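You operate a simulated robot arm through the tools that you are given. There is no shell and no other tool.

You run a simulated two-armed robot. Do the job below in one go: nothing can be reset, and whatever is moved stays where it is left.

JOB
Spray the brackets in the cabinet with the SPRAY button and scrap the cracked one.
Fine: it goes into the red scrap bin; shut the drawer again, fingers clear.

The check looks at the end state, three seconds after you hand in, the way a careful person would. Anything else that was tipped, shoved, dropped, spilled or broken makes it a failure.

ROBOT AND FRAMES
Two 7-joint arms with two-finger grippers on one trunk, on a base that moves. Base frame: it is fixed to the floor where the robot stands at the start and does not move with it; the origin is under the middle of the robot, x ahead of it, y to its left, z up. Lengths are in m, angles in rad, forces in N, time in s.
The left shoulder is at the start at [0.023, 0.216, 1.106], the right one opposite. With the tool pointing down near the work surface each hand reaches from about 0.1 to 0.72 m from the robot's upright axis, wherever it stands, measured 20 degrees to its own side. Places, roughly: bracket [-1.75, -0.75, 1]; cabinet drawer [-1.9, -0.7, 0.9]; grey spray cabinet [-1.9, -0.7, 1]; inside of the red scrap bin [-1.4, -0.6, 0.9]; red scrap bin (26x17x6 cm) [-1.4, -0.6, 0.9]; spray button [-1.8, -0.7, 1]. Payload 2.2 kg a hand.
The TCP of each hand is the grasp point between the finger pads, 0.019 m short of the fingertips. In the tool frame z runs along the fingers and y along their closing line. The gripper opens to 0.116 m; its body begins 0.07 m behind the TCP.
Orientation is that of the tool frame in the base frame, as a unit quaternion [w, x, y, z]. With the fingers straight down and closing along the base's y, the tool's x points along the base's -x, its y along +y and its z along -z.

CONTROLS
- The arms move only by the tool jog_arm. It takes "left_moves", "right_moves" or both (then of equal length, played together; a hand with none holds still); each is a list of rows, each a list of 7 numbers: the shift along the base's x, y, z in units of 25 mm (1.0 is 25 mm), then the turn, a rotation vector about the base's x, y, z in units of 4 degrees (1.0 is 4 degrees), then the gripper command, from -1 (fully open) to 1 (shut), values between in proportion. In form: [[tx, ty, tz, rx, ry, rz, grip], ...]. A call has 1 to 20 rows; each row shifts and turns the commanded pose from where the row before left it. A call with a number of a shift or a turn outside -1 to 1 is refused whole. Each row takes 0.2 s and may step no farther than 0.05 m and 0.15 rad from the row before; otherwise, or with a gripper value out of range, the whole call is refused. A pose out of reach is approached as far as the arm can. The call stops where the force on the tool passes 90 N (or 10 N more than at its start, if that is more) or the arm is blocked; 0.2 s more then pass. The fingers move at their own pace (about 0.2035 m/s each) and stop on an object; they squeeze with about 32 N. The grip force told is the motor's: it shows also when the fingers shut on nothing. Time passes only in rows, and 0.2 s behind the last, so rows that do not move let the fingers close. The reply holds the time, the measured pose of the TCP, the force on the tool along the base axes, the opening and the grip force, in the units named above and with some noise, with the torque about the TCP (base axes, N m) and any sound that the robot's microphone picked up.
- Cameras (640 x 400 px; columns grow to the right, rows downward): "scene" is now at [0.1345, -0.0065, 1.3026]; the picture's right is [-0.04, -1.00, 0.00], its down [-0.30, 0.01, -0.95] and it looks along [0.95, -0.04, -0.30] (base axes); focal length 256 px, centre (320, 200). "left" rides on the left gripper at [0.069, 0.015, -0.096] in its tool frame; the picture's right is [-0.21, 0.98, 0.00], its down [-0.76, -0.17, -0.63] and it looks along [-0.62, -0.14, 0.77] (tool axes); focal length 251 px, centre (320, 200). "right" rides on the right gripper at [0.069, -0.015, -0.096] in its tool frame; the picture's right is [0.21, 0.98, 0.00], its down [-0.76, 0.17, -0.63] and it looks along [-0.62, 0.14, 0.77] (tool axes); focal length 251 px, centre (320, 200). There is no depth. A picture from a camera that has moved, and an enlarged one, comes with that camera's place and axes in the base frame and with its lens.
- grab_frame(camera): a new picture of that camera. No time passes.
- lift_body(by): moves the trunk up (or, below 0, down) by that many m; the arms and the scene camera ride with it, the base frame stays. It gives what a move gives, with no picture.
- steer(legs): drives the robot by 1 to 6 legs, each [ahead, left, turn to the left] in m, m and rad, along the robot's own axes; the way and the turn of a leg run together, so that a leg with both is an arc; at most 1.5 m and 3.142 rad a leg. The arms and the cameras ride along, it lands a little off, and it stops where it bumps. It gives what a move gives.
- aim_head(pan, tilt): turns the head with the scene camera to pan (to the left, within 1.396 rad either way) and tilt (down, from -0.506 to 1.204), counted from straight ahead of the robot. It gives what a move gives.
- close_up(camera, box): a new picture of the part [left, top, right, bottom] of that camera's present view, enlarged. No time passes.
- finish_job(): hands the job in; it is judged then, once.

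Nothing tells you exact positions but the pictures and the camera data. Unless the task says otherwise, let go and move clear before handing in.

The tools are called after "Request:" as a command line: name --argument value ..., lists and objects as JSON in quotes. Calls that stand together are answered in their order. jog_arm: Moves the arms, as the interface text tells. Its arguments: {"type":"object","properties":{"left_moves":{"type":"array","items":{"type":"array","items":{"type":"number"}}},"right_moves":{"type":"array","items":{"type":"array","items":{"type":"number"}}}},"required":[]} The other tools are called the same way: lift_body (by) moves the trunk up or down; steer (legs) drives the base; aim_head (pan, tilt) turns the head that bears the scene camera; grab_frame (camera) takes a picture; close_up (camera, box) takes an enlarged picture of a part of a camera's view; finish_job () hands the job in.

At the start:

```text
time_s: 0.0
left_tool_pos: [0.4369, 0.1845, 1.1485]
left_orientation: [-0.002, 0.0, 1.0, 0.0]
left_force: [-0.8, 0.7, -0.9]
left_moment: [0.02, -0.02, 0.03]
left_gripper_width: 0.1162
left_finger_force: 0.1
right_tool_pos: [0.4466, -0.1595, 1.2311]
right_orientation: [-0.001, -0.001, 1.0, -0.001]
right_force: [-0.8, -0.3, 0.6]
right_moment: [-0.01, -0.03, -0.01]
right_gripper_width: 0.1161
right_finger_force: 0.0
trunk travel left (down, up): [-0.25, 0.24]
robot x, y, heading: [0.0015, -0.0013, -0.002]
head pan, tilt (commanded): [-0.044, 0.304]
```

scene: 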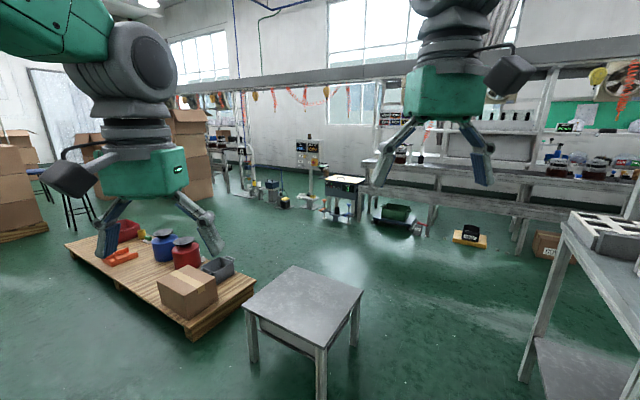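
right: 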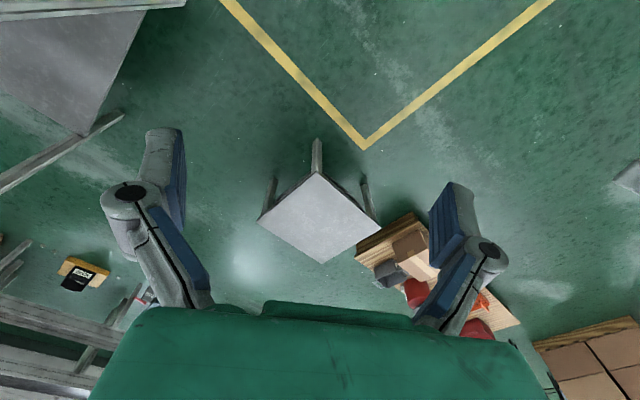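
left: 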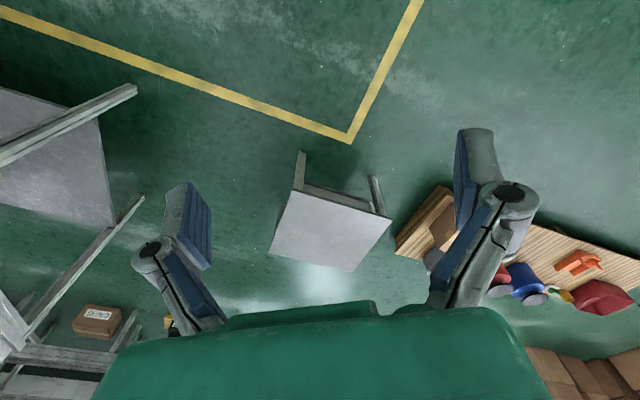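

The view ahead shows only the room; the cabinet should be behind me to the right at about [-1.9, -0.7]. I'll look round with the head before I turn the base.

Request:
aim_head --pan -1.39 --tilt 0.4

Request:
grab_frame --camera "scene"

```text
time_s: 1.5
left_tool_pos: [0.4348, 0.1833, 1.1475]
left_orientation: [0.0, 0.001, 1.0, 0.0]
left_force: [-0.9, 0.1, 0.1]
left_moment: [-0.03, -0.01, -0.01]
left_gripper_width: 0.1159
left_finger_force: 0.2
right_tool_pos: [0.4441, -0.1592, 1.2331]
right_orientation: [0.001, 0.0, 1.0, 0.0]
right_force: [-0.4, -0.3, 0.2]
right_moment: [-0.01, 0.02, -0.01]
right_gripper_width: 0.1157
right_finger_force: 0.1
trunk travel left (down, up): [-0.25, 0.24]
robot x, y, heading: [-0.0011, -0.0014, -0.002]
head pan, tilt (commanded): [-1.389, 0.4]
```

```text
taken
camera scene: at [0.0581, -0.0937, 1.294], right [-0.98, -0.18, 0.0], down [-0.07, 0.38, -0.92], along [0.17, -0.91, -0.39], focal length 256 px, centre (320, 200)
```

scene: 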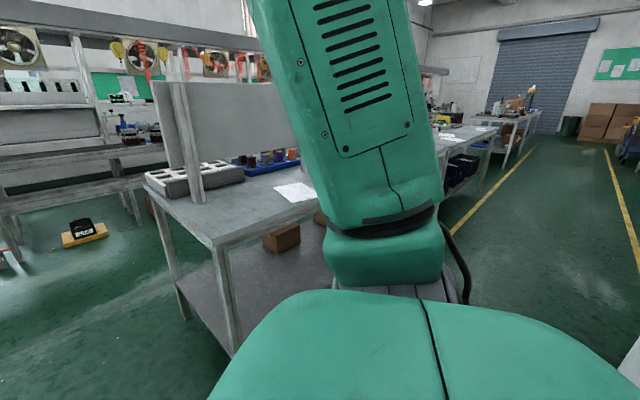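

A work table stands to my right with its nearest corner around [0.5, -0.75], far enough away to turn on the spot. I'll turn right towards the cabinet and look.

Request:
steer --legs '[[0, 0, -1.5]]'

Request:
grab_frame --camera "scene"

```text
time_s: 5.5
left_tool_pos: [0.2249, -0.4143, 1.1484]
left_orientation: [0.001, 0.672, 0.74, -0.001]
left_force: [-0.8, 0.9, 0.0]
left_moment: [0.0, -0.02, -0.01]
left_gripper_width: 0.1162
left_finger_force: 0.0
right_tool_pos: [-0.1151, -0.4569, 1.2338]
right_orientation: [0.002, 0.672, 0.74, 0.0]
right_force: [0.3, 0.6, 0.7]
right_moment: [-0.01, 0.01, 0.03]
right_gripper_width: 0.1158
right_finger_force: 0.2
trunk travel left (down, up): [-0.25, 0.24]
robot x, y, heading: [0.0016, -0.0035, -1.474]
head pan, tilt (commanded): [-1.389, 0.4]
```

```text
taken
camera scene: at [-0.086, -0.0698, 1.294], right [-0.27, 0.96, 0.0], down [0.37, 0.11, -0.92], along [-0.89, -0.25, -0.39], focal length 256 px, centre (320, 200)
```

scene: 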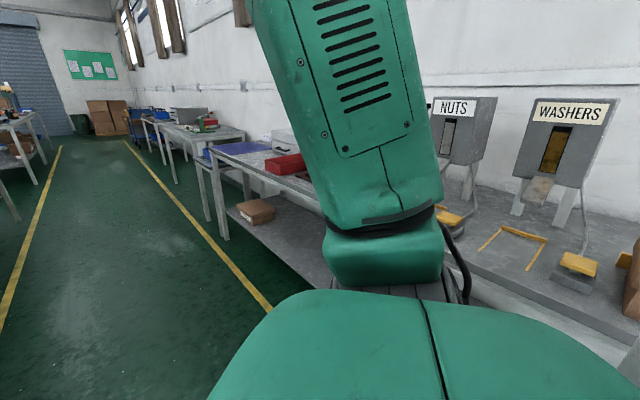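

The red bin shows on a bench by the wall near [-1.5, -0.67]. I'll turn further to face it and centre the head.

Request:
steer --legs '[[0, 0, -1.25]]'

Request:
aim_head --pan 0.0 --tilt 0.35

Request:
grab_frame --camera "scene"

```text
time_s: 9.0
left_tool_pos: [-0.3178, -0.3465, 1.1498]
left_orientation: [0.0, 0.978, 0.21, -0.002]
left_force: [-0.2, -1.1, -0.2]
left_moment: [-0.01, -0.03, 0.03]
left_gripper_width: 0.1159
left_finger_force: 0.0
right_tool_pos: [-0.4686, -0.0374, 1.2333]
right_orientation: [0.001, 0.978, 0.211, -0.002]
right_force: [0.0, -0.5, 0.5]
right_moment: [0.04, 0.0, 0.01]
right_gripper_width: 0.1159
right_finger_force: 0.1
trunk travel left (down, up): [-0.25, 0.24]
robot x, y, heading: [-0.0039, -0.0044, -2.721]
head pan, tilt (commanded): [-1.389, 0.4]
```

```text
time_s: 10.5
left_tool_pos: [-0.3148, -0.3447, 1.1501]
left_orientation: [0.0, 0.977, 0.211, -0.003]
left_force: [-0.3, -0.8, -1.8]
left_moment: [-0.01, 0.02, -0.03]
left_gripper_width: 0.1158
left_finger_force: 0.0
right_tool_pos: [-0.4648, -0.0364, 1.236]
right_orientation: [0.001, 0.978, 0.211, -0.003]
right_force: [-0.3, -0.3, 0.8]
right_moment: [-0.03, 0.03, 0.01]
right_gripper_width: 0.1161
right_finger_force: 0.2
trunk travel left (down, up): [-0.25, 0.24]
robot x, y, heading: [0.0033, 0.0009, -2.717]
head pan, tilt (commanded): [0.0, 0.351]
```

```text
taken
camera scene: at [-0.1244, -0.0581, 1.2983], right [-0.41, 0.91, 0.0], down [0.32, 0.14, -0.94], along [-0.85, -0.39, -0.35], focal length 256 px, centre (320, 200)
```

scene: 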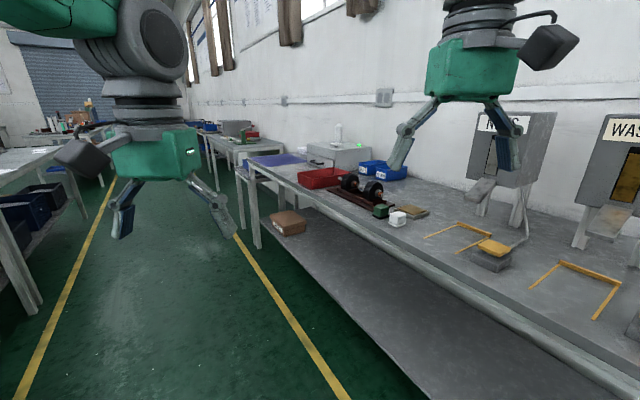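

Request:
close_up --camera "scene" --box '[220, 100, 460, 250]'

```text
2.67 times, centred on (340, 175) of scene
camera zoom: at [-0.1244, -0.0581, 1.2983], right [-0.41, 0.91, 0.0], down [0.32, 0.14, -0.94], along [-0.85, -0.39, -0.35], focal length 683 px, centre (267, 267)
```

zoom: 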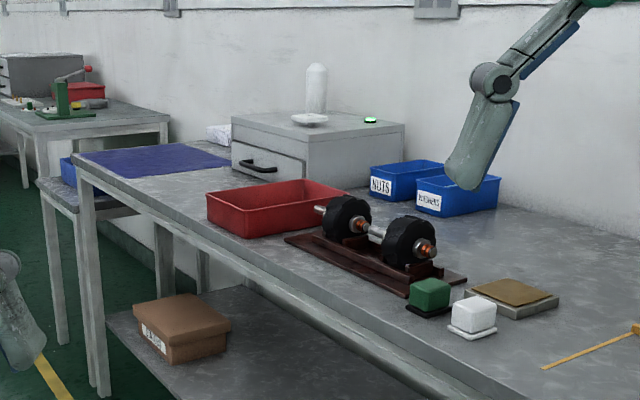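

The bench runs obliquely along about (-0.57, -0.82). The grey cabinet has its drawer facing the aisle, a green button and a white bottle on top, and the red bin on its near side. I'll turn to face the bench squarely and strafe along the aisle.

Request:
steer --legs '[[0, 0, -1.03], [0, 1.35, 0]]'

Request:
aim_head --pan 0.0 --tilt 0.55

Request:
grab_frame --camera "scene"

```text
time_s: 19.7
left_tool_pos: [-1.1717, -1.0342, 1.1504]
left_orientation: [0.0, 0.96, -0.281, -0.003]
left_force: [-0.1, 1.7, 0.0]
left_moment: [0.0, -0.01, -0.01]
left_gripper_width: 0.1159
left_finger_force: 0.1
right_tool_pos: [-0.9953, -0.7391, 1.2355]
right_orientation: [0.001, 0.96, -0.28, -0.002]
right_force: [-0.6, 0.3, 0.4]
right_moment: [-0.01, 0.02, 0.0]
right_gripper_width: 0.1161
right_finger_force: 0.1
trunk travel left (down, up): [-0.25, 0.24]
robot x, y, heading: [-0.7102, -1.1102, 2.567]
head pan, tilt (commanded): [0.0, 0.351]
```

```text
time_s: 20.4
left_tool_pos: [-1.1711, -1.035, 1.1517]
left_orientation: [-0.001, 0.96, -0.281, -0.003]
left_force: [-0.3, 0.2, 0.1]
left_moment: [0.0, 0.01, -0.03]
left_gripper_width: 0.1162
left_finger_force: 0.0
right_tool_pos: [-0.9945, -0.742, 1.2358]
right_orientation: [0.0, 0.96, -0.28, -0.004]
right_force: [0.7, -0.2, 0.3]
right_moment: [0.02, 0.03, 0.02]
right_gripper_width: 0.1161
right_finger_force: 0.0
trunk travel left (down, up): [-0.25, 0.24]
robot x, y, heading: [-0.709, -1.11, 2.575]
head pan, tilt (commanded): [0.0, 0.55]
```

```text
taken
camera scene: at [-0.8233, -1.0422, 1.2801], right [0.54, 0.84, 0.0], down [0.44, -0.28, -0.85], along [-0.72, 0.46, -0.52], focal length 256 px, centre (320, 200)
```

scene: 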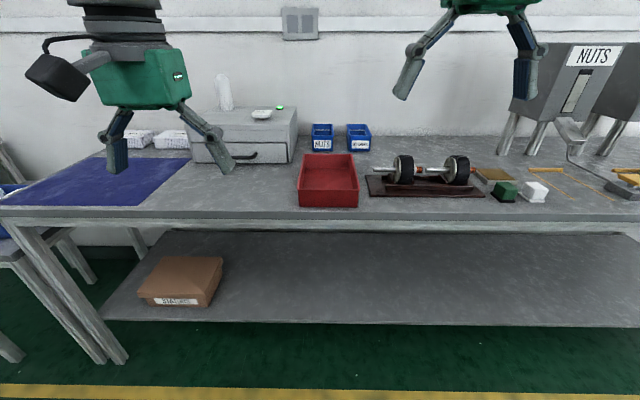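

I now face the bench squarely; the cabinet is ahead and left, and the red bin right in front. I'll zoom in to measure.

Request:
close_up --camera "scene" --box '[160, 60, 400, 210]'

Request:
close_up --camera "scene" --box '[180, 65, 308, 180]'

```text
2.67 times, centred on (280, 135) of scene
camera zoom: at [-0.8233, -1.0422, 1.2801], right [0.54, 0.84, 0.0], down [0.44, -0.28, -0.85], along [-0.72, 0.46, -0.52], focal length 683 px, centre (427, 373)
```

zoom: 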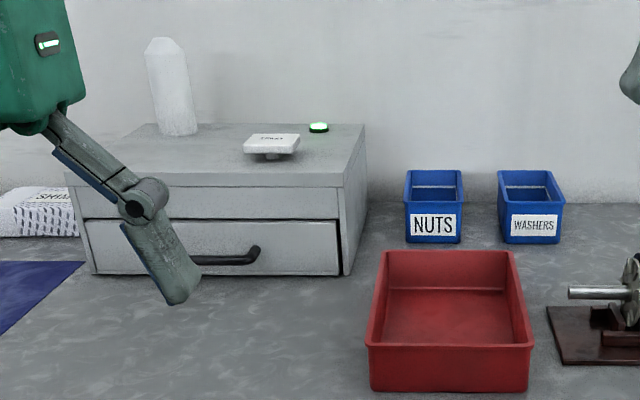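

```text
3.48 times, centred on (244, 122) of scene
camera zoom: at [-0.8233, -1.0422, 1.2801], right [0.54, 0.84, 0.0], down [0.44, -0.28, -0.85], along [-0.72, 0.46, -0.52], focal length 891 px, centre (584, 470)
```

zoom: 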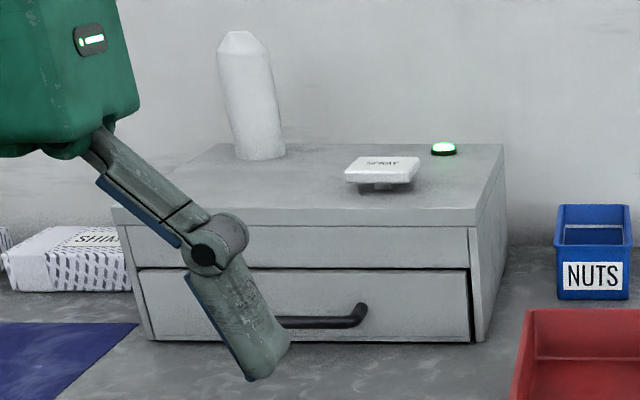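

The white plate marked SPRAY (around [-1.79, -0.69, 1.05]) is the button; the green spot is only a lamp. The drawer front faces me with a dark bar handle at about z 0.92. I'll check the floor clearance to the bench before closing in.

Request:
aim_head --pan 0.0 --tilt 1.2

Request:
grab_frame --camera "scene"

Request:
grab_frame --camera "left"

```text
time_s: 21.4
left_tool_pos: [-1.1723, -1.0381, 1.1514]
left_orientation: [-0.001, 0.96, -0.28, -0.003]
left_force: [0.8, 0.6, 0.5]
left_moment: [-0.03, 0.01, 0.02]
left_gripper_width: 0.1161
left_finger_force: 0.0
right_tool_pos: [-0.9966, -0.7447, 1.2365]
right_orientation: [-0.001, 0.96, -0.28, -0.003]
right_force: [0.3, 0.1, -0.3]
right_moment: [-0.02, 0.05, 0.05]
right_gripper_width: 0.1161
right_finger_force: 0.1
trunk travel left (down, up): [-0.25, 0.24]
robot x, y, heading: [-0.7145, -1.1152, 2.574]
head pan, tilt (commanded): [0.0, 1.201]
```

```text
taken
camera scene: at [-0.7959, -1.0624, 1.2311], right [0.54, 0.84, 0.0], down [0.79, -0.5, -0.36], along [-0.3, 0.19, -0.93], focal length 256 px, centre (320, 200)
```

scene: 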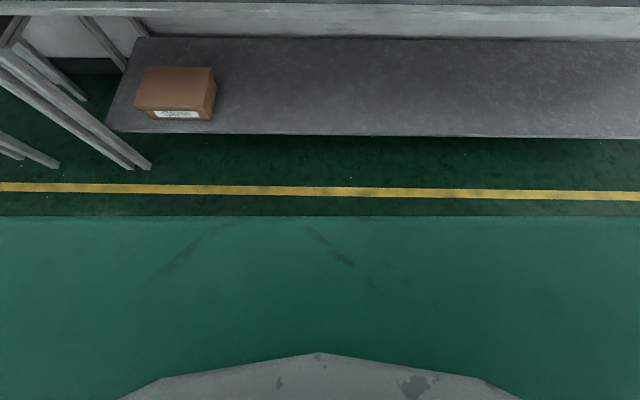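

```text
taken
camera left: at [-1.1211, -1.0881, 1.2469], right [-0.71, -0.71, 0.0], down [-0.54, 0.55, 0.64], along [-0.45, 0.45, -0.77], focal length 251 px, centre (320, 200)
```

left: 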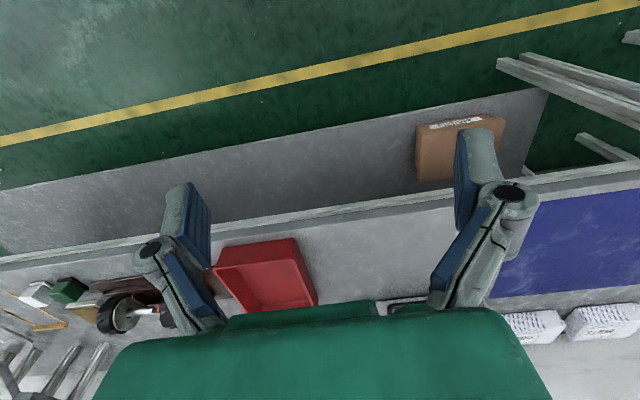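

The bench edge and its lower shelf sit about 0.7 m ahead of the robot's axis and my base front lies well short of 0.33 m. I'll square up and move about 0.3 m closer, slightly left.

Request:
steer --legs '[[0, 0, -0.026], [0.3, 0.115, 0]]'

Request:
aim_head --pan 0.1 --tilt 0.7

Request:
grab_frame --camera "scene"

Request:
grab_frame --camera "left"

Request:
grab_frame --camera "right"

```text
time_s: 23.9
left_tool_pos: [-1.4753, -0.9387, 1.1523]
left_orientation: [0.002, 0.955, -0.297, -0.004]
left_force: [-0.1, 0.1, -0.3]
left_moment: [-0.04, 0.04, -0.03]
left_gripper_width: 0.1162
left_finger_force: 0.1
right_tool_pos: [-1.2896, -0.6508, 1.234]
right_orientation: [0.002, 0.955, -0.298, -0.003]
right_force: [-0.8, 0.2, -0.5]
right_moment: [-0.01, 0.02, -0.01]
right_gripper_width: 0.1158
right_finger_force: 0.1
trunk travel left (down, up): [-0.25, 0.24]
robot x, y, heading: [-1.0191, -1.0326, 2.541]
head pan, tilt (commanded): [0.0, 1.201]
```

```text
time_s: 24.9
left_tool_pos: [-1.4765, -0.9439, 1.1513]
left_orientation: [0.0, 0.955, -0.297, -0.006]
left_force: [-0.5, 0.3, 0.1]
left_moment: [0.03, 0.02, 0.01]
left_gripper_width: 0.116
left_finger_force: 0.1
right_tool_pos: [-1.2893, -0.6561, 1.2372]
right_orientation: [0.0, 0.955, -0.296, -0.005]
right_force: [0.3, -0.4, -0.1]
right_moment: [0.01, 0.03, -0.01]
right_gripper_width: 0.1158
right_finger_force: 0.0
trunk travel left (down, up): [-0.25, 0.24]
robot x, y, heading: [-1.0243, -1.0365, 2.537]
head pan, tilt (commanded): [0.099, 0.7]
```

```text
taken
camera scene: at [-1.1307, -0.9703, 1.2669], right [0.48, 0.88, 0.0], down [0.56, -0.31, -0.76], along [-0.67, 0.37, -0.65], focal length 256 px, centre (320, 200)
```

scene: 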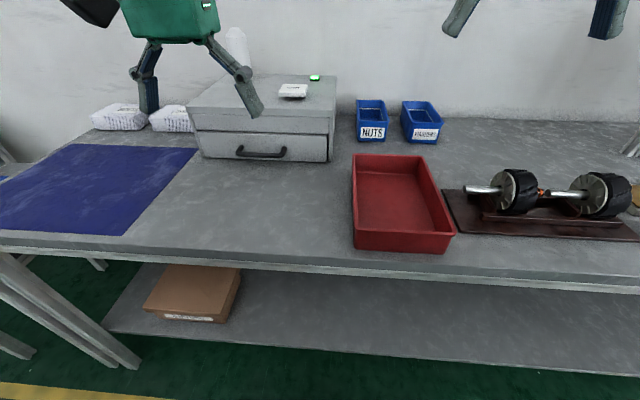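

```text
taken
camera left: at [-1.4269, -0.9948, 1.2482], right [-0.73, -0.68, 0.0], down [-0.52, 0.57, 0.64], along [-0.44, 0.46, -0.77], focal length 251 px, centre (320, 200)
```

left: 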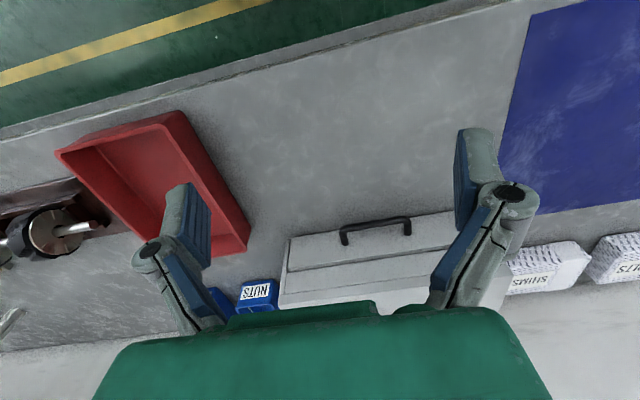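

```text
taken
camera right: at [-1.2226, -0.6834, 1.3332], right [-0.38, -0.93, 0.0], down [-0.71, 0.29, 0.64], along [-0.59, 0.24, -0.77], focal length 251 px, centre (320, 200)
```

right: 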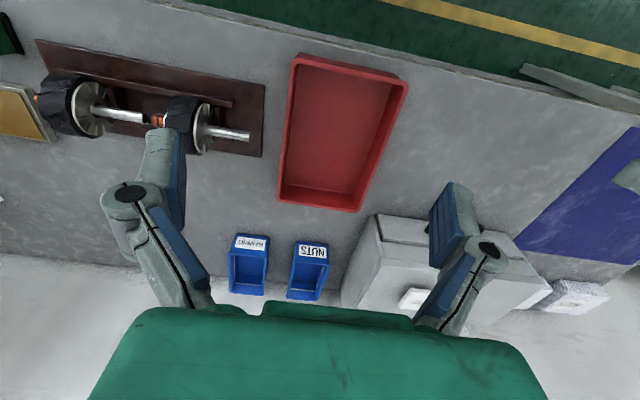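

The robot is now in front of the cabinet. Next I'll take enlarged views of the button, the handle and the red bin for exact placement.

Request:
close_up --camera "scene" --box '[180, 55, 350, 175]'

Request:
close_up --camera "left" --box '[260, 190, 480, 310]'

Request:
close_up --camera "right" --box '[330, 180, 560, 340]'

```text
3.33 times, centred on (265, 115) of scene
camera zoom: at [-1.1307, -0.9703, 1.2669], right [0.48, 0.88, 0.0], down [0.56, -0.31, -0.76], along [-0.67, 0.37, -0.65], focal length 854 px, centre (503, 483)
```

zoom: 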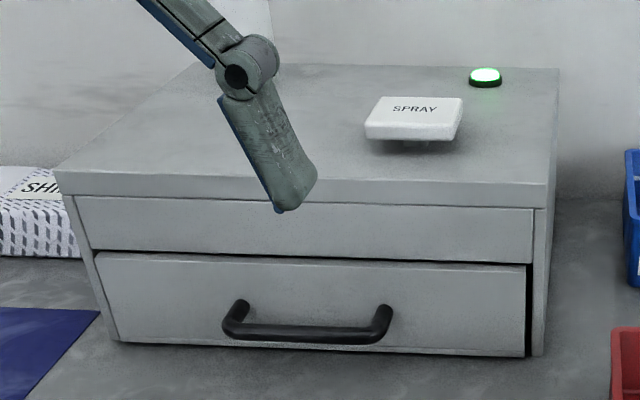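

```text
2.91 times, centred on (370, 250) of left
camera zoom: at [-1.4269, -0.9948, 1.2482], right [-0.73, -0.68, 0.0], down [-0.52, 0.57, 0.64], along [-0.44, 0.46, -0.77], focal length 731 px, centre (174, 54)
```

zoom: 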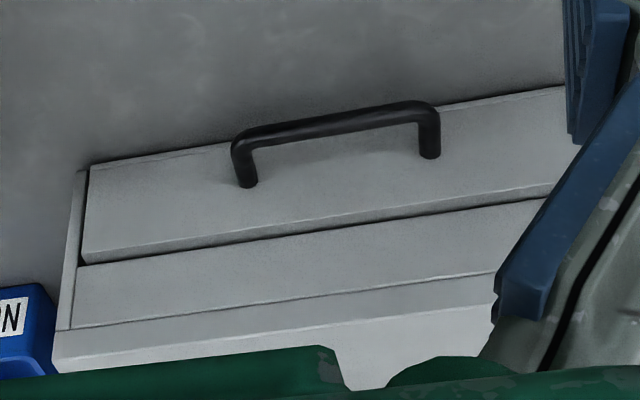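

```text
2.50 times, centred on (445, 260) of right
camera zoom: at [-1.2226, -0.6834, 1.3332], right [-0.38, -0.93, 0.0], down [-0.71, 0.29, 0.64], along [-0.59, 0.24, -0.77], focal length 629 px, centre (8, 50)
```

zoom: 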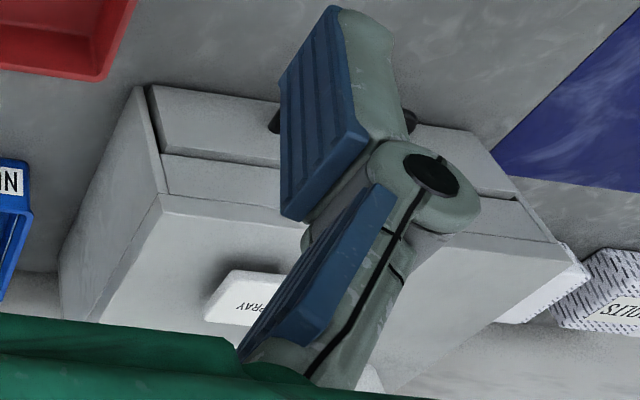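

The handle bar runs from about [-1.70, -0.77, 0.92] to [-1.77, -0.87, 0.915], with roughly 4 cm of gap to the drawer face. Before driving nearer for reach, I'll tilt the left hand back to see how far my base stands from the bench.

Request:
jog_arm --left_moves '[[0.8, -0.5, 0, -0.559, -0.829, 0, -1], [0.8, -0.5, 0, -0.559, -0.829, 0, -1], [0.8, -0.5, 0, -0.559, -0.829, 0, -1], [0, 0, 0, -0.559, -0.829, 0, -1], [0, 0, 0, -0.559, -0.829, 0, -1], [0, 0, 0, -0.559, -0.829, 0, -1], [0, 0, 0, -0.559, -0.829, 0, -1], [0, 0, 0, -0.559, -0.829, 0, -1], [0, 0, 0, -0.559, -0.829, 0, -1]]'

Request:
grab_frame --camera "left"

```text
time_s: 26.9
left_tool_pos: [-1.4188, -0.9841, 1.1515]
left_orientation: [0.089, 0.909, -0.284, 0.293]
left_force: [0.1, 0.2, 0.2]
left_moment: [0.01, -0.03, 0.0]
left_gripper_width: 0.1158
left_finger_force: 0.0
right_tool_pos: [-1.2926, -0.6601, 1.236]
right_orientation: [-0.002, 0.955, -0.297, -0.004]
right_force: [0.2, 0.5, -0.6]
right_moment: [-0.04, -0.02, -0.01]
right_gripper_width: 0.1163
right_finger_force: 0.0
trunk travel left (down, up): [-0.25, 0.24]
robot x, y, heading: [-1.0245, -1.0378, 2.546]
head pan, tilt (commanded): [0.099, 0.7]
```

```text
taken
camera left: at [-1.4279, -0.9961, 1.2695], right [-0.7, -0.71, -0.13], down [-0.72, 0.69, 0.07], along [0.04, 0.14, -0.99], focal length 251 px, centre (320, 200)
```

left: 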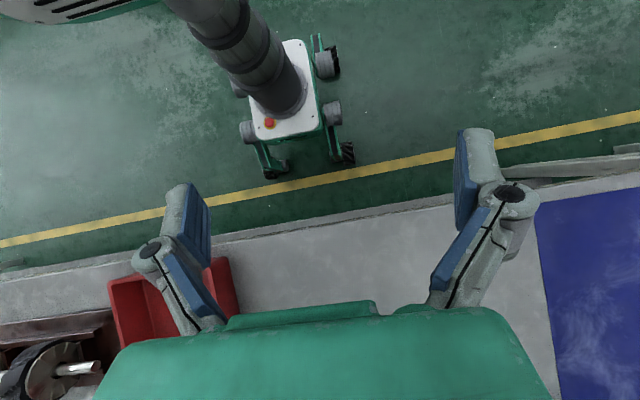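

The base front is about 0.27 m ahead of the axis, leaving about 0.12 m to the bench. I'll drive 0.085 m closer and bring the left hand back upright.

Request:
steer --legs '[[0.085, 0, 0]]'

Request:
jog_arm --left_moves '[[0, 0, 0, 0.559, 0.829, 0, 0.5], [0, 0, 0, 0.559, 0.829, 0, 0.5], [0, 0, 0, 0.559, 0.829, 0, 0.5], [0, 0, 0, 0.559, 0.829, 0, 0.5], [0, 0, 0, 0.559, 0.829, 0, 0.5], [0, 0, 0, 0.559, 0.829, 0, 0.5], [0, 0, 0, 0.559, 0.829, 0, 0.5], [0, 0, 0, 0.559, 0.829, 0, 0.5], [0, 0, 0, 0.559, 0.829, 0, 0.5]]'

Request:
grab_frame --camera "scene"

Request:
grab_frame --camera "left"

```text
time_s: 27.9
left_tool_pos: [-1.4868, -0.9365, 1.1512]
left_orientation: [0.089, 0.909, -0.283, 0.293]
left_force: [-0.5, 0.5, -1.1]
left_moment: [-0.06, -0.03, -0.03]
left_gripper_width: 0.1158
left_finger_force: 0.1
right_tool_pos: [-1.3604, -0.6106, 1.2351]
right_orientation: [-0.001, 0.955, -0.298, -0.004]
right_force: [0.2, 0.6, -0.3]
right_moment: [-0.05, -0.01, 0.0]
right_gripper_width: 0.1159
right_finger_force: 0.0
trunk travel left (down, up): [-0.25, 0.24]
robot x, y, heading: [-1.095, -0.9865, 2.536]
head pan, tilt (commanded): [0.099, 0.7]
```

```text
time_s: 29.9
left_tool_pos: [-1.4844, -0.9395, 1.1529]
left_orientation: [-0.003, 0.955, -0.297, -0.005]
left_force: [-0.1, -0.5, 0.2]
left_moment: [-0.01, -0.02, -0.01]
left_gripper_width: 0.0289
left_finger_force: 0.0
right_tool_pos: [-1.3583, -0.6133, 1.236]
right_orientation: [-0.003, 0.955, -0.297, -0.004]
right_force: [-0.9, -1.1, 0.6]
right_moment: [-0.04, 0.0, 0.02]
right_gripper_width: 0.1159
right_finger_force: 0.1
trunk travel left (down, up): [-0.25, 0.24]
robot x, y, heading: [-1.0918, -0.9909, 2.539]
head pan, tilt (commanded): [0.099, 0.7]
```

```text
taken
camera scene: at [-1.2014, -0.9283, 1.267], right [0.48, 0.88, 0.0], down [0.57, -0.31, -0.76], along [-0.67, 0.37, -0.65], focal length 256 px, centre (320, 200)
```

scene: 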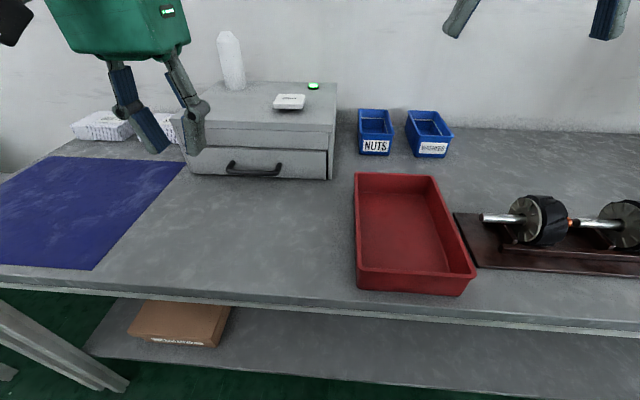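

```text
taken
camera left: at [-1.4353, -0.9921, 1.2477], right [-0.73, -0.68, 0.0], down [-0.52, 0.56, 0.64], along [-0.44, 0.47, -0.77], focal length 251 px, centre (320, 200)
```

left: 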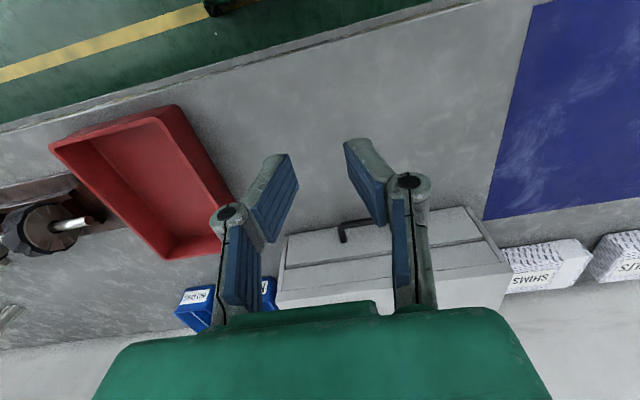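

Left gripper is nearly closed with slim knuckles. I'll zoom again on the cabinet from the nearer viewpoint to fix the button and handle positions.

Request:
close_up --camera "scene" --box '[180, 70, 350, 190]'

Request:
close_up --camera "right" --box '[300, 150, 640, 350]'

```text
3.33 times, centred on (265, 130) of scene
camera zoom: at [-1.2014, -0.9283, 1.267], right [0.48, 0.88, 0.0], down [0.57, -0.31, -0.76], along [-0.67, 0.37, -0.65], focal length 854 px, centre (503, 433)
```

zoom: 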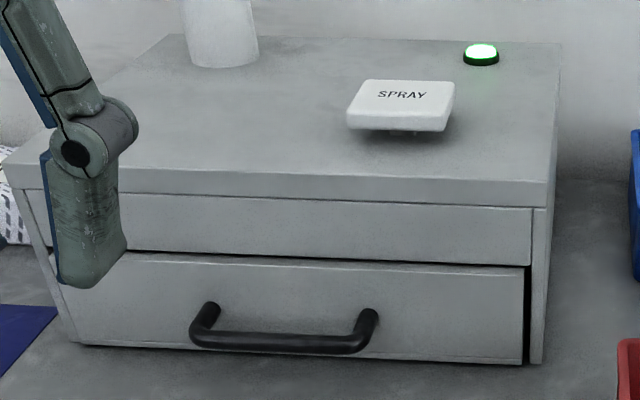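

```text
1.88 times, centred on (470, 250) of right
camera zoom: at [-1.2926, -0.6422, 1.334], right [-0.38, -0.93, 0.0], down [-0.71, 0.29, 0.64], along [-0.59, 0.24, -0.77], focal length 473 px, centre (38, 106)
```

zoom: 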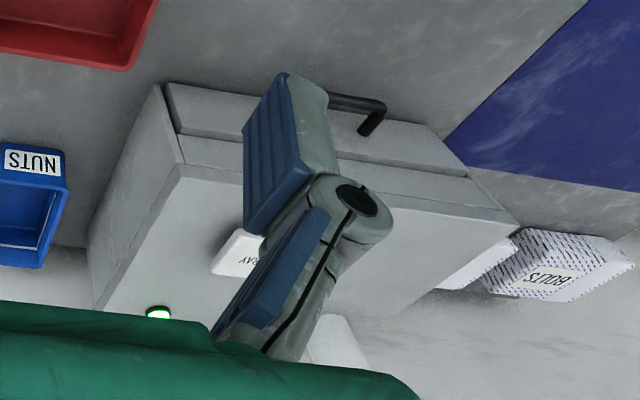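

The button plate's top is at about [-1.79, -0.687, 1.05]. I'll close the left hand, tilt it forward and hover above the plate, staying clear of the bottle behind it to the left.

Request:
jog_arm --left_moves '[[-0.825, 0.698, 0, 0.559, 0.829, 0, 1], [-0.825, 0.698, 0, 0.559, 0.829, 0, 1], [-0.825, 0.698, 0, 0.559, 0.829, 0, 1], [-0.825, 0.698, 0, 0.559, 0.829, 0, 1], [-0.825, 0.698, 0, 0.559, 0.829, 0, 1], [-0.825, 0.698, 0, 0.559, 0.829, 0, 1], [-0.825, 0.698, 0, 0.559, 0.829, 0, 1], [-0.825, 0.698, 0, 0, 0, 0, 1], [-0.825, 0.698, 0, 0, 0, 0, 1], [-0.825, 0.698, 0, 0, 0, 0, 1], [-0.825, 0.698, 0, 0, 0, 0, 1], [-0.825, 0.698, 0, 0, 0, 0, 1], [-0.825, 0.698, 0, 0, 0, 0, 1], [-0.825, 0.698, 0, 0, 0, 0, 1], [0, 0, 0, 0, 0, 0, 1]]'

Request:
grab_frame --camera "left"

Request:
close_up --camera "scene" --box '[180, 30, 380, 190]'

Request:
close_up --camera "right" --box '[300, 150, 640, 350]'

```text
time_s: 33.1
left_tool_pos: [-1.771, -0.6952, 1.1575]
left_orientation: [-0.071, 0.925, -0.289, -0.237]
left_force: [0.0, 0.6, 0.4]
left_moment: [-0.01, 0.02, -0.02]
left_gripper_width: 0.0
left_finger_force: 28.7
right_tool_pos: [-1.3564, -0.6139, 1.2371]
right_orientation: [-0.001, 0.955, -0.297, -0.005]
right_force: [0.0, 0.5, 0.9]
right_moment: [-0.02, -0.02, 0.03]
right_gripper_width: 0.1161
right_finger_force: 0.0
trunk travel left (down, up): [-0.25, 0.24]
robot x, y, heading: [-1.0934, -0.9876, 2.539]
head pan, tilt (commanded): [0.099, 0.7]
```

```text
taken
camera left: at [-1.6913, -0.7683, 1.2083], right [-0.71, -0.7, 0.11], down [-0.2, 0.35, 0.92], along [-0.68, 0.63, -0.38], focal length 251 px, centre (320, 200)
```

left: 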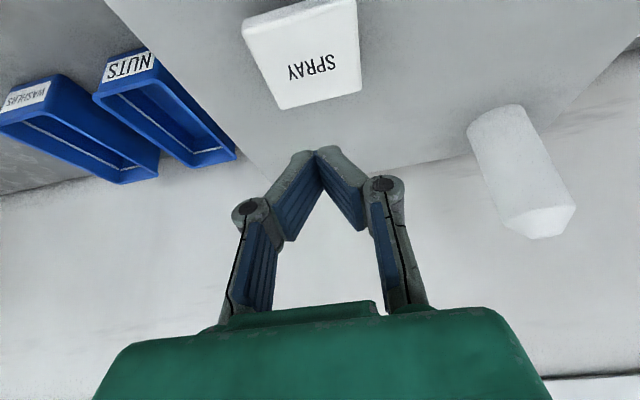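

```text
2.50 times, centred on (280, 110) of scene
camera zoom: at [-1.2012, -0.926, 1.267], right [0.48, 0.88, 0.0], down [0.57, -0.31, -0.76], along [-0.67, 0.37, -0.65], focal length 640 px, centre (420, 425)
```

zoom: 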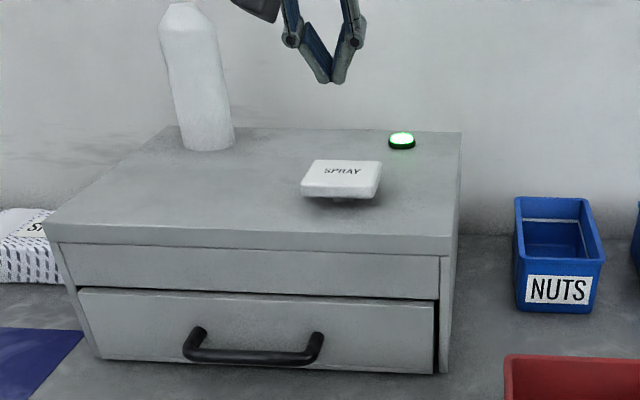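

```text
1.88 times, centred on (470, 250) of right
camera zoom: at [-1.2905, -0.6412, 1.3344], right [-0.38, -0.93, 0.0], down [-0.71, 0.29, 0.64], along [-0.59, 0.24, -0.77], focal length 473 px, centre (38, 106)
```

zoom: 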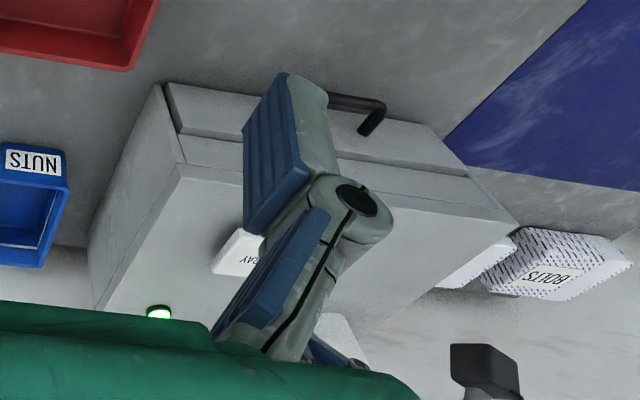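

The closed fingertips hang directly over the SPRAY plate, about 9 cm up. I'll lower most of the way and check.

Request:
jog_arm --left_moves '[[0, 0, -0.8, 0, 0, 0, 1], [0, 0, -0.8, 0, 0, 0, 1], [0, 0, -0.8, 0, 0, 0, 1], [0, 0, -0.5, 0, 0, 0, 1], [0, 0, 0, 0, 0, 0, 1]]'

Request:
grab_frame --camera "left"

Request:
close_up --camera "scene" --box '[220, 60, 380, 160]'

```text
time_s: 34.3
left_tool_pos: [-1.7718, -0.6958, 1.0803]
left_orientation: [-0.071, 0.925, -0.288, -0.237]
left_force: [-0.2, 0.5, -0.6]
left_moment: [-0.01, 0.01, 0.01]
left_gripper_width: 0.0
left_finger_force: 28.5
right_tool_pos: [-1.3581, -0.613, 1.2366]
right_orientation: [-0.001, 0.955, -0.297, -0.004]
right_force: [-0.1, -0.4, 0.6]
right_moment: [0.01, 0.06, -0.01]
right_gripper_width: 0.1159
right_finger_force: 0.0
trunk travel left (down, up): [-0.25, 0.24]
robot x, y, heading: [-1.0938, -0.9874, 2.538]
head pan, tilt (commanded): [0.099, 0.7]
```

```text
taken
camera left: at [-1.6921, -0.7682, 1.1319], right [-0.71, -0.7, 0.11], down [-0.2, 0.35, 0.92], along [-0.68, 0.63, -0.39], focal length 251 px, centre (320, 200)
```

left: 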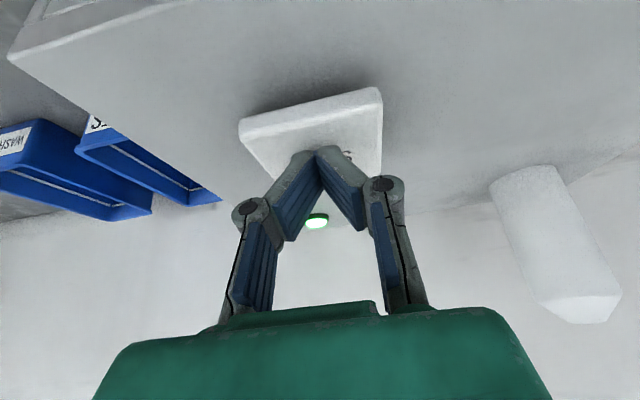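

```text
4.00 times, centred on (300, 110) of scene
camera zoom: at [-1.2017, -0.9256, 1.2668], right [0.48, 0.88, 0.0], down [0.57, -0.31, -0.76], along [-0.67, 0.37, -0.65], focal length 1024 px, centre (400, 560)
```

zoom: 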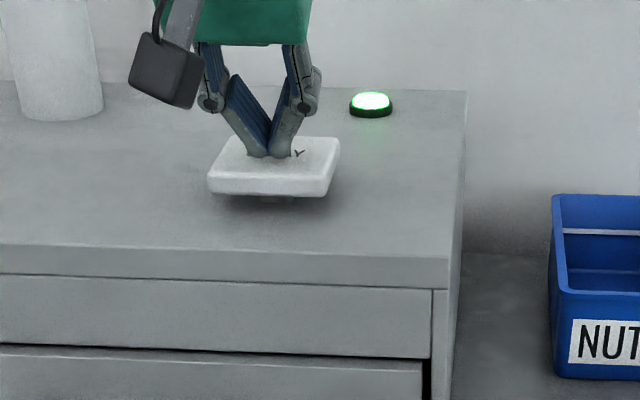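

The fingertips are just above the middle of the plate. I'll press down gently in small steps.

Request:
jog_arm --left_moves '[[0, 0, -0.15, 0, 0, 0, 1], [0, 0, -0.15, 0, 0, 0, 1], [0, 0, -0.15, 0, 0, 0, 1], [0, 0, -0.15, 0, 0, 0, 1]]'

Request:
close_up --camera "scene" --box '[220, 60, 380, 160]'

```text
time_s: 35.3
left_tool_pos: [-1.7714, -0.6945, 1.0655]
left_orientation: [-0.071, 0.925, -0.288, -0.237]
left_force: [0.1, -0.8, 5.2]
left_moment: [-0.02, 0.0, 0.02]
left_gripper_width: 0.006
left_finger_force: 28.4
right_tool_pos: [-1.3581, -0.612, 1.2367]
right_orientation: [-0.001, 0.955, -0.297, -0.004]
right_force: [0.5, -0.5, -0.2]
right_moment: [0.0, 0.02, 0.0]
right_gripper_width: 0.1157
right_finger_force: 0.0
trunk travel left (down, up): [-0.25, 0.24]
robot x, y, heading: [-1.0881, -0.986, 2.541]
head pan, tilt (commanded): [0.099, 0.7]
heard: click
```

```text
4.00 times, centred on (300, 110) of scene
camera zoom: at [-1.2015, -0.9262, 1.2669], right [0.48, 0.88, 0.0], down [0.57, -0.31, -0.76], along [-0.67, 0.37, -0.65], focal length 1024 px, centre (400, 560)
```

zoom: 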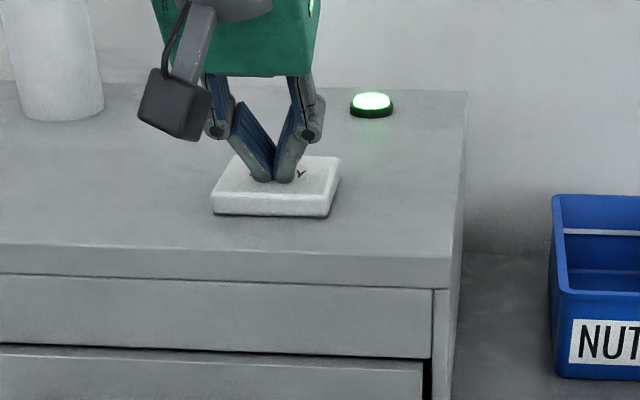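

A click was heard and the plate is down. I'll hold a moment and listen, then release and look.

Request:
jog_arm --left_moves '[[0, 0, 0, 0, 0, 0, 1], [0, 0, 0, 0, 0, 0, 1], [0, 0, 0, 0, 0, 0, 1], [0, 0, 0, 0, 0, 0, 1], [0, 0, 0, 0, 0, 0, 1]]'

Request:
close_up --camera "scene" --box '[180, 60, 340, 190]'

```text
time_s: 36.5
left_tool_pos: [-1.7719, -0.6941, 1.0652]
left_orientation: [-0.071, 0.925, -0.288, -0.237]
left_force: [-1.9, 0.5, 5.3]
left_moment: [0.02, 0.03, 0.01]
left_gripper_width: 0.0057
left_finger_force: 28.5
right_tool_pos: [-1.3576, -0.6137, 1.2373]
right_orientation: [-0.002, 0.955, -0.297, -0.005]
right_force: [0.0, 0.2, 0.3]
right_moment: [-0.01, 0.01, -0.03]
right_gripper_width: 0.1162
right_finger_force: 0.0
trunk travel left (down, up): [-0.25, 0.24]
robot x, y, heading: [-1.093, -0.9879, 2.535]
head pan, tilt (commanded): [0.099, 0.7]
```

```text
3.08 times, centred on (260, 125) of scene
camera zoom: at [-1.2014, -0.926, 1.2669], right [0.48, 0.88, 0.0], down [0.57, -0.31, -0.76], along [-0.67, 0.37, -0.65], focal length 788 px, centre (505, 431)
```

zoom: 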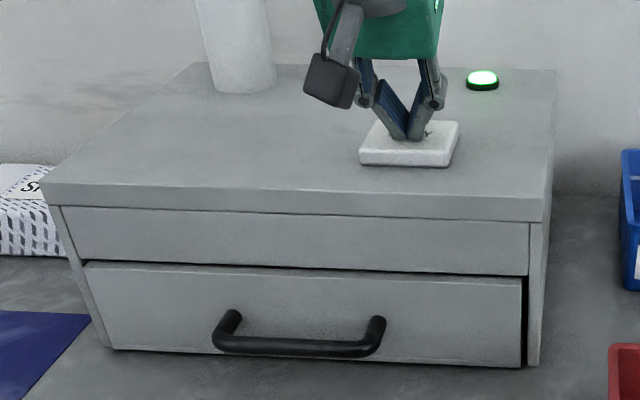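

The plate clicked and is held down with light force; the lamp stays green. I'll release by moving straight up and see whether it springs back.

Request:
jog_arm --left_moves '[[0, 0, 0.5, 0, 0, 0, 1], [0, 0, 0.8, 0, 0, 0, 1], [0, 0, 0.8, 0, 0, 0, 1], [0, 0, 0.8, 0, 0, 0, 1], [0, 0, 0.8, 0, 0, 0, 1]]'

Request:
close_up --camera "scene" --box '[180, 60, 340, 190]'

Request:
grab_frame --camera "left"

```text
time_s: 37.7
left_tool_pos: [-1.7737, -0.6926, 1.157]
left_orientation: [-0.071, 0.925, -0.288, -0.236]
left_force: [-0.5, -0.2, 0.2]
left_moment: [-0.01, 0.01, -0.02]
left_gripper_width: 0.0
left_finger_force: 28.5
right_tool_pos: [-1.3581, -0.6139, 1.2373]
right_orientation: [-0.002, 0.955, -0.298, -0.004]
right_force: [-0.3, -0.4, -0.5]
right_moment: [0.0, 0.0, 0.01]
right_gripper_width: 0.1161
right_finger_force: 0.1
trunk travel left (down, up): [-0.25, 0.24]
robot x, y, heading: [-1.0902, -0.9898, 2.535]
head pan, tilt (commanded): [0.099, 0.7]
```

```text
3.08 times, centred on (260, 125) of scene
camera zoom: at [-1.2018, -0.9256, 1.2668], right [0.48, 0.88, 0.0], down [0.57, -0.31, -0.76], along [-0.67, 0.37, -0.65], focal length 788 px, centre (505, 431)
```

zoom: 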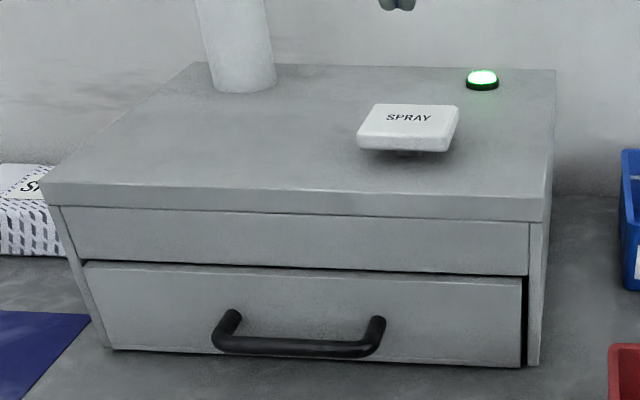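

```text
taken
camera left: at [-1.6937, -0.7653, 1.2077], right [-0.71, -0.7, 0.11], down [-0.2, 0.35, 0.92], along [-0.68, 0.63, -0.39], focal length 251 px, centre (320, 200)
```

left: 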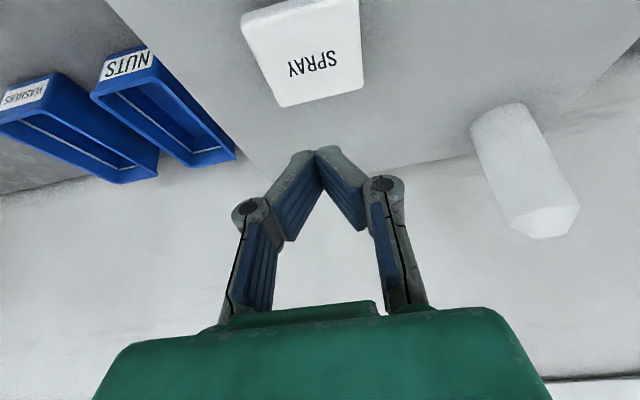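

The button sprang back up. Now the drawer: I'll pull the left hand back above the handle, straighten it and turn it a quarter so the fingers can straddle the bar fore and aft.

Request:
jog_arm --left_moves '[[0.618, -0.857, 0, -0.559, -0.829, 0, 1], [0.618, -0.857, 0, -0.559, -0.829, 0, 1], [0.618, -0.857, 0, -0.559, -0.829, 0, 1], [0.618, -0.857, 0, -0.559, -0.829, 0, 1], [0.618, -0.857, 0, -0.559, -0.829, 0, 1], [0.618, -0.857, 0, -0.559, -0.829, 0, 1], [0.618, -0.857, 0, -0.559, -0.829, 0, 1], [0.618, -0.857, 0, 0, 0, 1, 0.5], [0.618, -0.857, 0, 0, 0, 1, 0.5], [0, 0, 0, 0, 0, 1, 0.5], [0, 0, 0, 0, 0, 1, 0.5], [0, 0, 0, 0, 0, 1, 0.5], [0, 0, 0, 0, 0, 1, 0.5], [0, 0, 0, 0, 0, 1, 0.5], [0, 0, 0, 0, 0, 1, 0.5], [0, 0, 0, 0, 0, 1, 0.5], [0, 0, 0, 0, 0, 1, 0.5]]'

Request:
grab_frame --camera "scene"

```text
time_s: 41.3
left_tool_pos: [-1.6345, -0.8852, 1.1567]
left_orientation: [0.0, 0.999, 0.049, -0.005]
left_force: [-0.4, 0.0, 0.1]
left_moment: [0.04, -0.01, 0.01]
left_gripper_width: 0.0291
left_finger_force: 0.1
right_tool_pos: [-1.3586, -0.6124, 1.2371]
right_orientation: [-0.001, 0.955, -0.297, -0.004]
right_force: [0.0, -0.3, 1.2]
right_moment: [0.02, 0.02, 0.01]
right_gripper_width: 0.1159
right_finger_force: 0.1
trunk travel left (down, up): [-0.25, 0.24]
robot x, y, heading: [-1.0913, -0.9899, 2.535]
head pan, tilt (commanded): [0.099, 0.7]
```

```text
taken
camera scene: at [-1.2013, -0.9263, 1.2669], right [0.48, 0.88, 0.0], down [0.57, -0.31, -0.76], along [-0.67, 0.37, -0.65], focal length 256 px, centre (320, 200)
```

scene: 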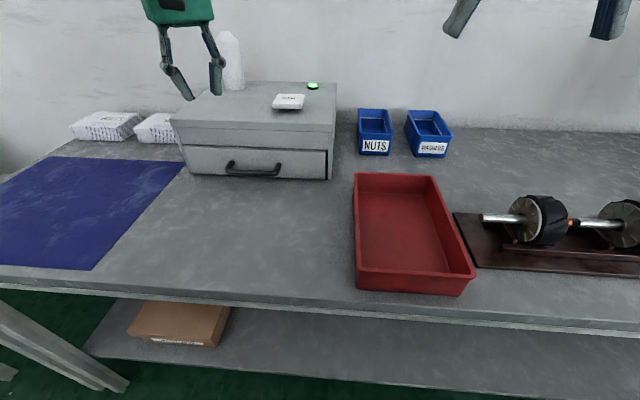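

The turn is working without trouble. I'll complete the quarter turn and tilt the fingers about 24° forward towards the handle.

Request:
jog_arm --left_moves '[[0, 0, 0, 0, 0, 1, 0.4], [0, 0, 0, 0, 0, 1, 0.4], [0, 0, 0, 0, 0, 1, 0.4], [0, 0, 0, 0, 0, 1, 0.4], [0, 0, 0, 0, 0, 1, 0.4], [0, 0, 0, 0, 0, 1, 0.4], [0, 0, 0, 0, 0, 1, 0.4], [0, 0, 0, 0, 0, 1, 0.4], [0, 0, 0, 0, 0, 1, 0.4], [0, 0, 0, 0, 0, 1, 0.4], [0, 0, 0, 0, 0, 1, 0.4], [0, 0, 0, 0, 0, 1, 0.4], [0, 0, 0, 0, 0, 0.6, 0.4], [0, 0, -0.8, 0.559, 0.829, 0, 0.4], [0, 0, -0.8, 0.559, 0.829, 0, 0.4], [0, 0, -0.8, 0.559, 0.829, 0, 0.4], [0, 0, -0.8, 0.559, 0.829, 0, 0.4], [0, 0, 0, 0.559, 0.829, 0, 0.4], [0, 0, 0, 0.559, 0.829, 0, 0.4]]'

Request:
grab_frame --camera "left"

Request:
close_up --camera "scene" --box '[120, 20, 360, 190]'

Request:
grab_frame --camera "right"

```text
time_s: 45.3
left_tool_pos: [-1.6343, -0.8878, 1.0772]
left_orientation: [-0.182, 0.864, 0.459, -0.102]
left_force: [-0.2, 0.2, -0.1]
left_moment: [-0.04, -0.01, 0.0]
left_gripper_width: 0.0349
left_finger_force: 0.0
right_tool_pos: [-1.3577, -0.6132, 1.2371]
right_orientation: [-0.002, 0.954, -0.298, -0.005]
right_force: [-0.3, 0.2, -0.4]
right_moment: [-0.01, 0.0, 0.03]
right_gripper_width: 0.1161
right_finger_force: 0.0
trunk travel left (down, up): [-0.25, 0.24]
robot x, y, heading: [-1.0954, -0.9892, 2.546]
head pan, tilt (commanded): [0.099, 0.7]
```

```text
taken
camera left: at [-1.5511, -0.8584, 1.1579], right [0.62, -0.68, -0.4], down [-0.33, -0.68, 0.65], along [-0.71, -0.27, -0.65], focal length 251 px, centre (320, 200)
```

left: 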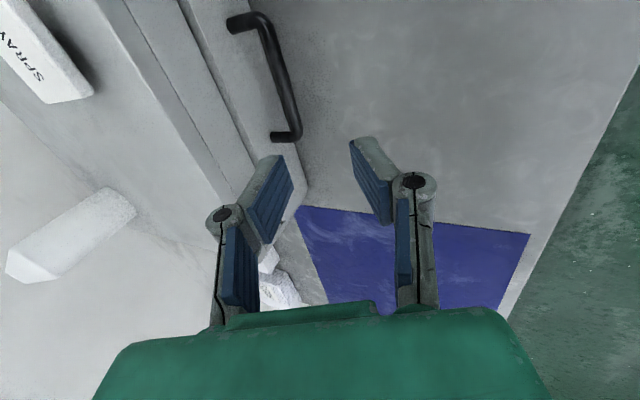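

```text
2.35 times, centred on (240, 105) of scene
camera zoom: at [-1.2007, -0.9266, 1.267], right [0.48, 0.88, 0.0], down [0.57, -0.31, -0.76], along [-0.67, 0.37, -0.65], focal length 603 px, centre (508, 424)
```

zoom: 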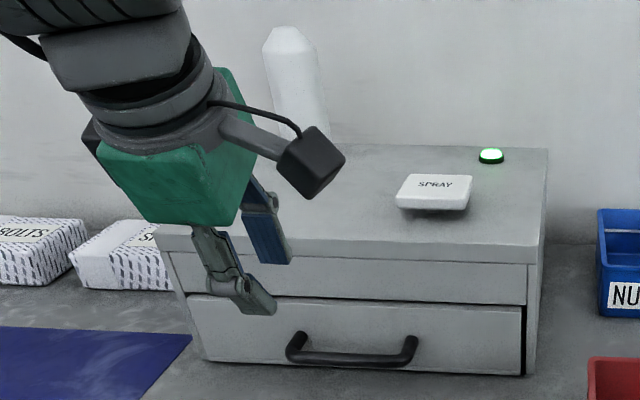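

```text
taken
camera right: at [-1.2916, -0.6407, 1.3338], right [-0.38, -0.93, 0.0], down [-0.71, 0.29, 0.64], along [-0.59, 0.24, -0.77], focal length 251 px, centre (320, 200)
```

right: 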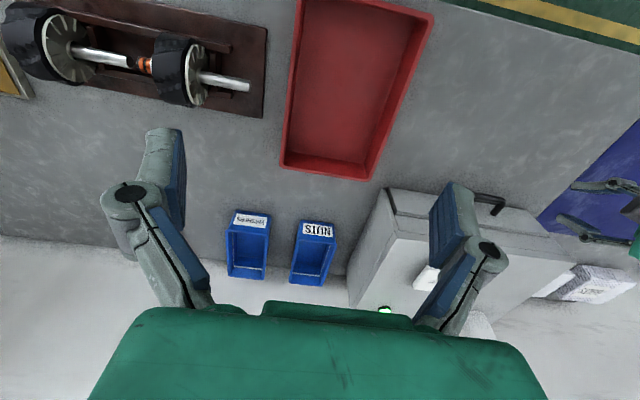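

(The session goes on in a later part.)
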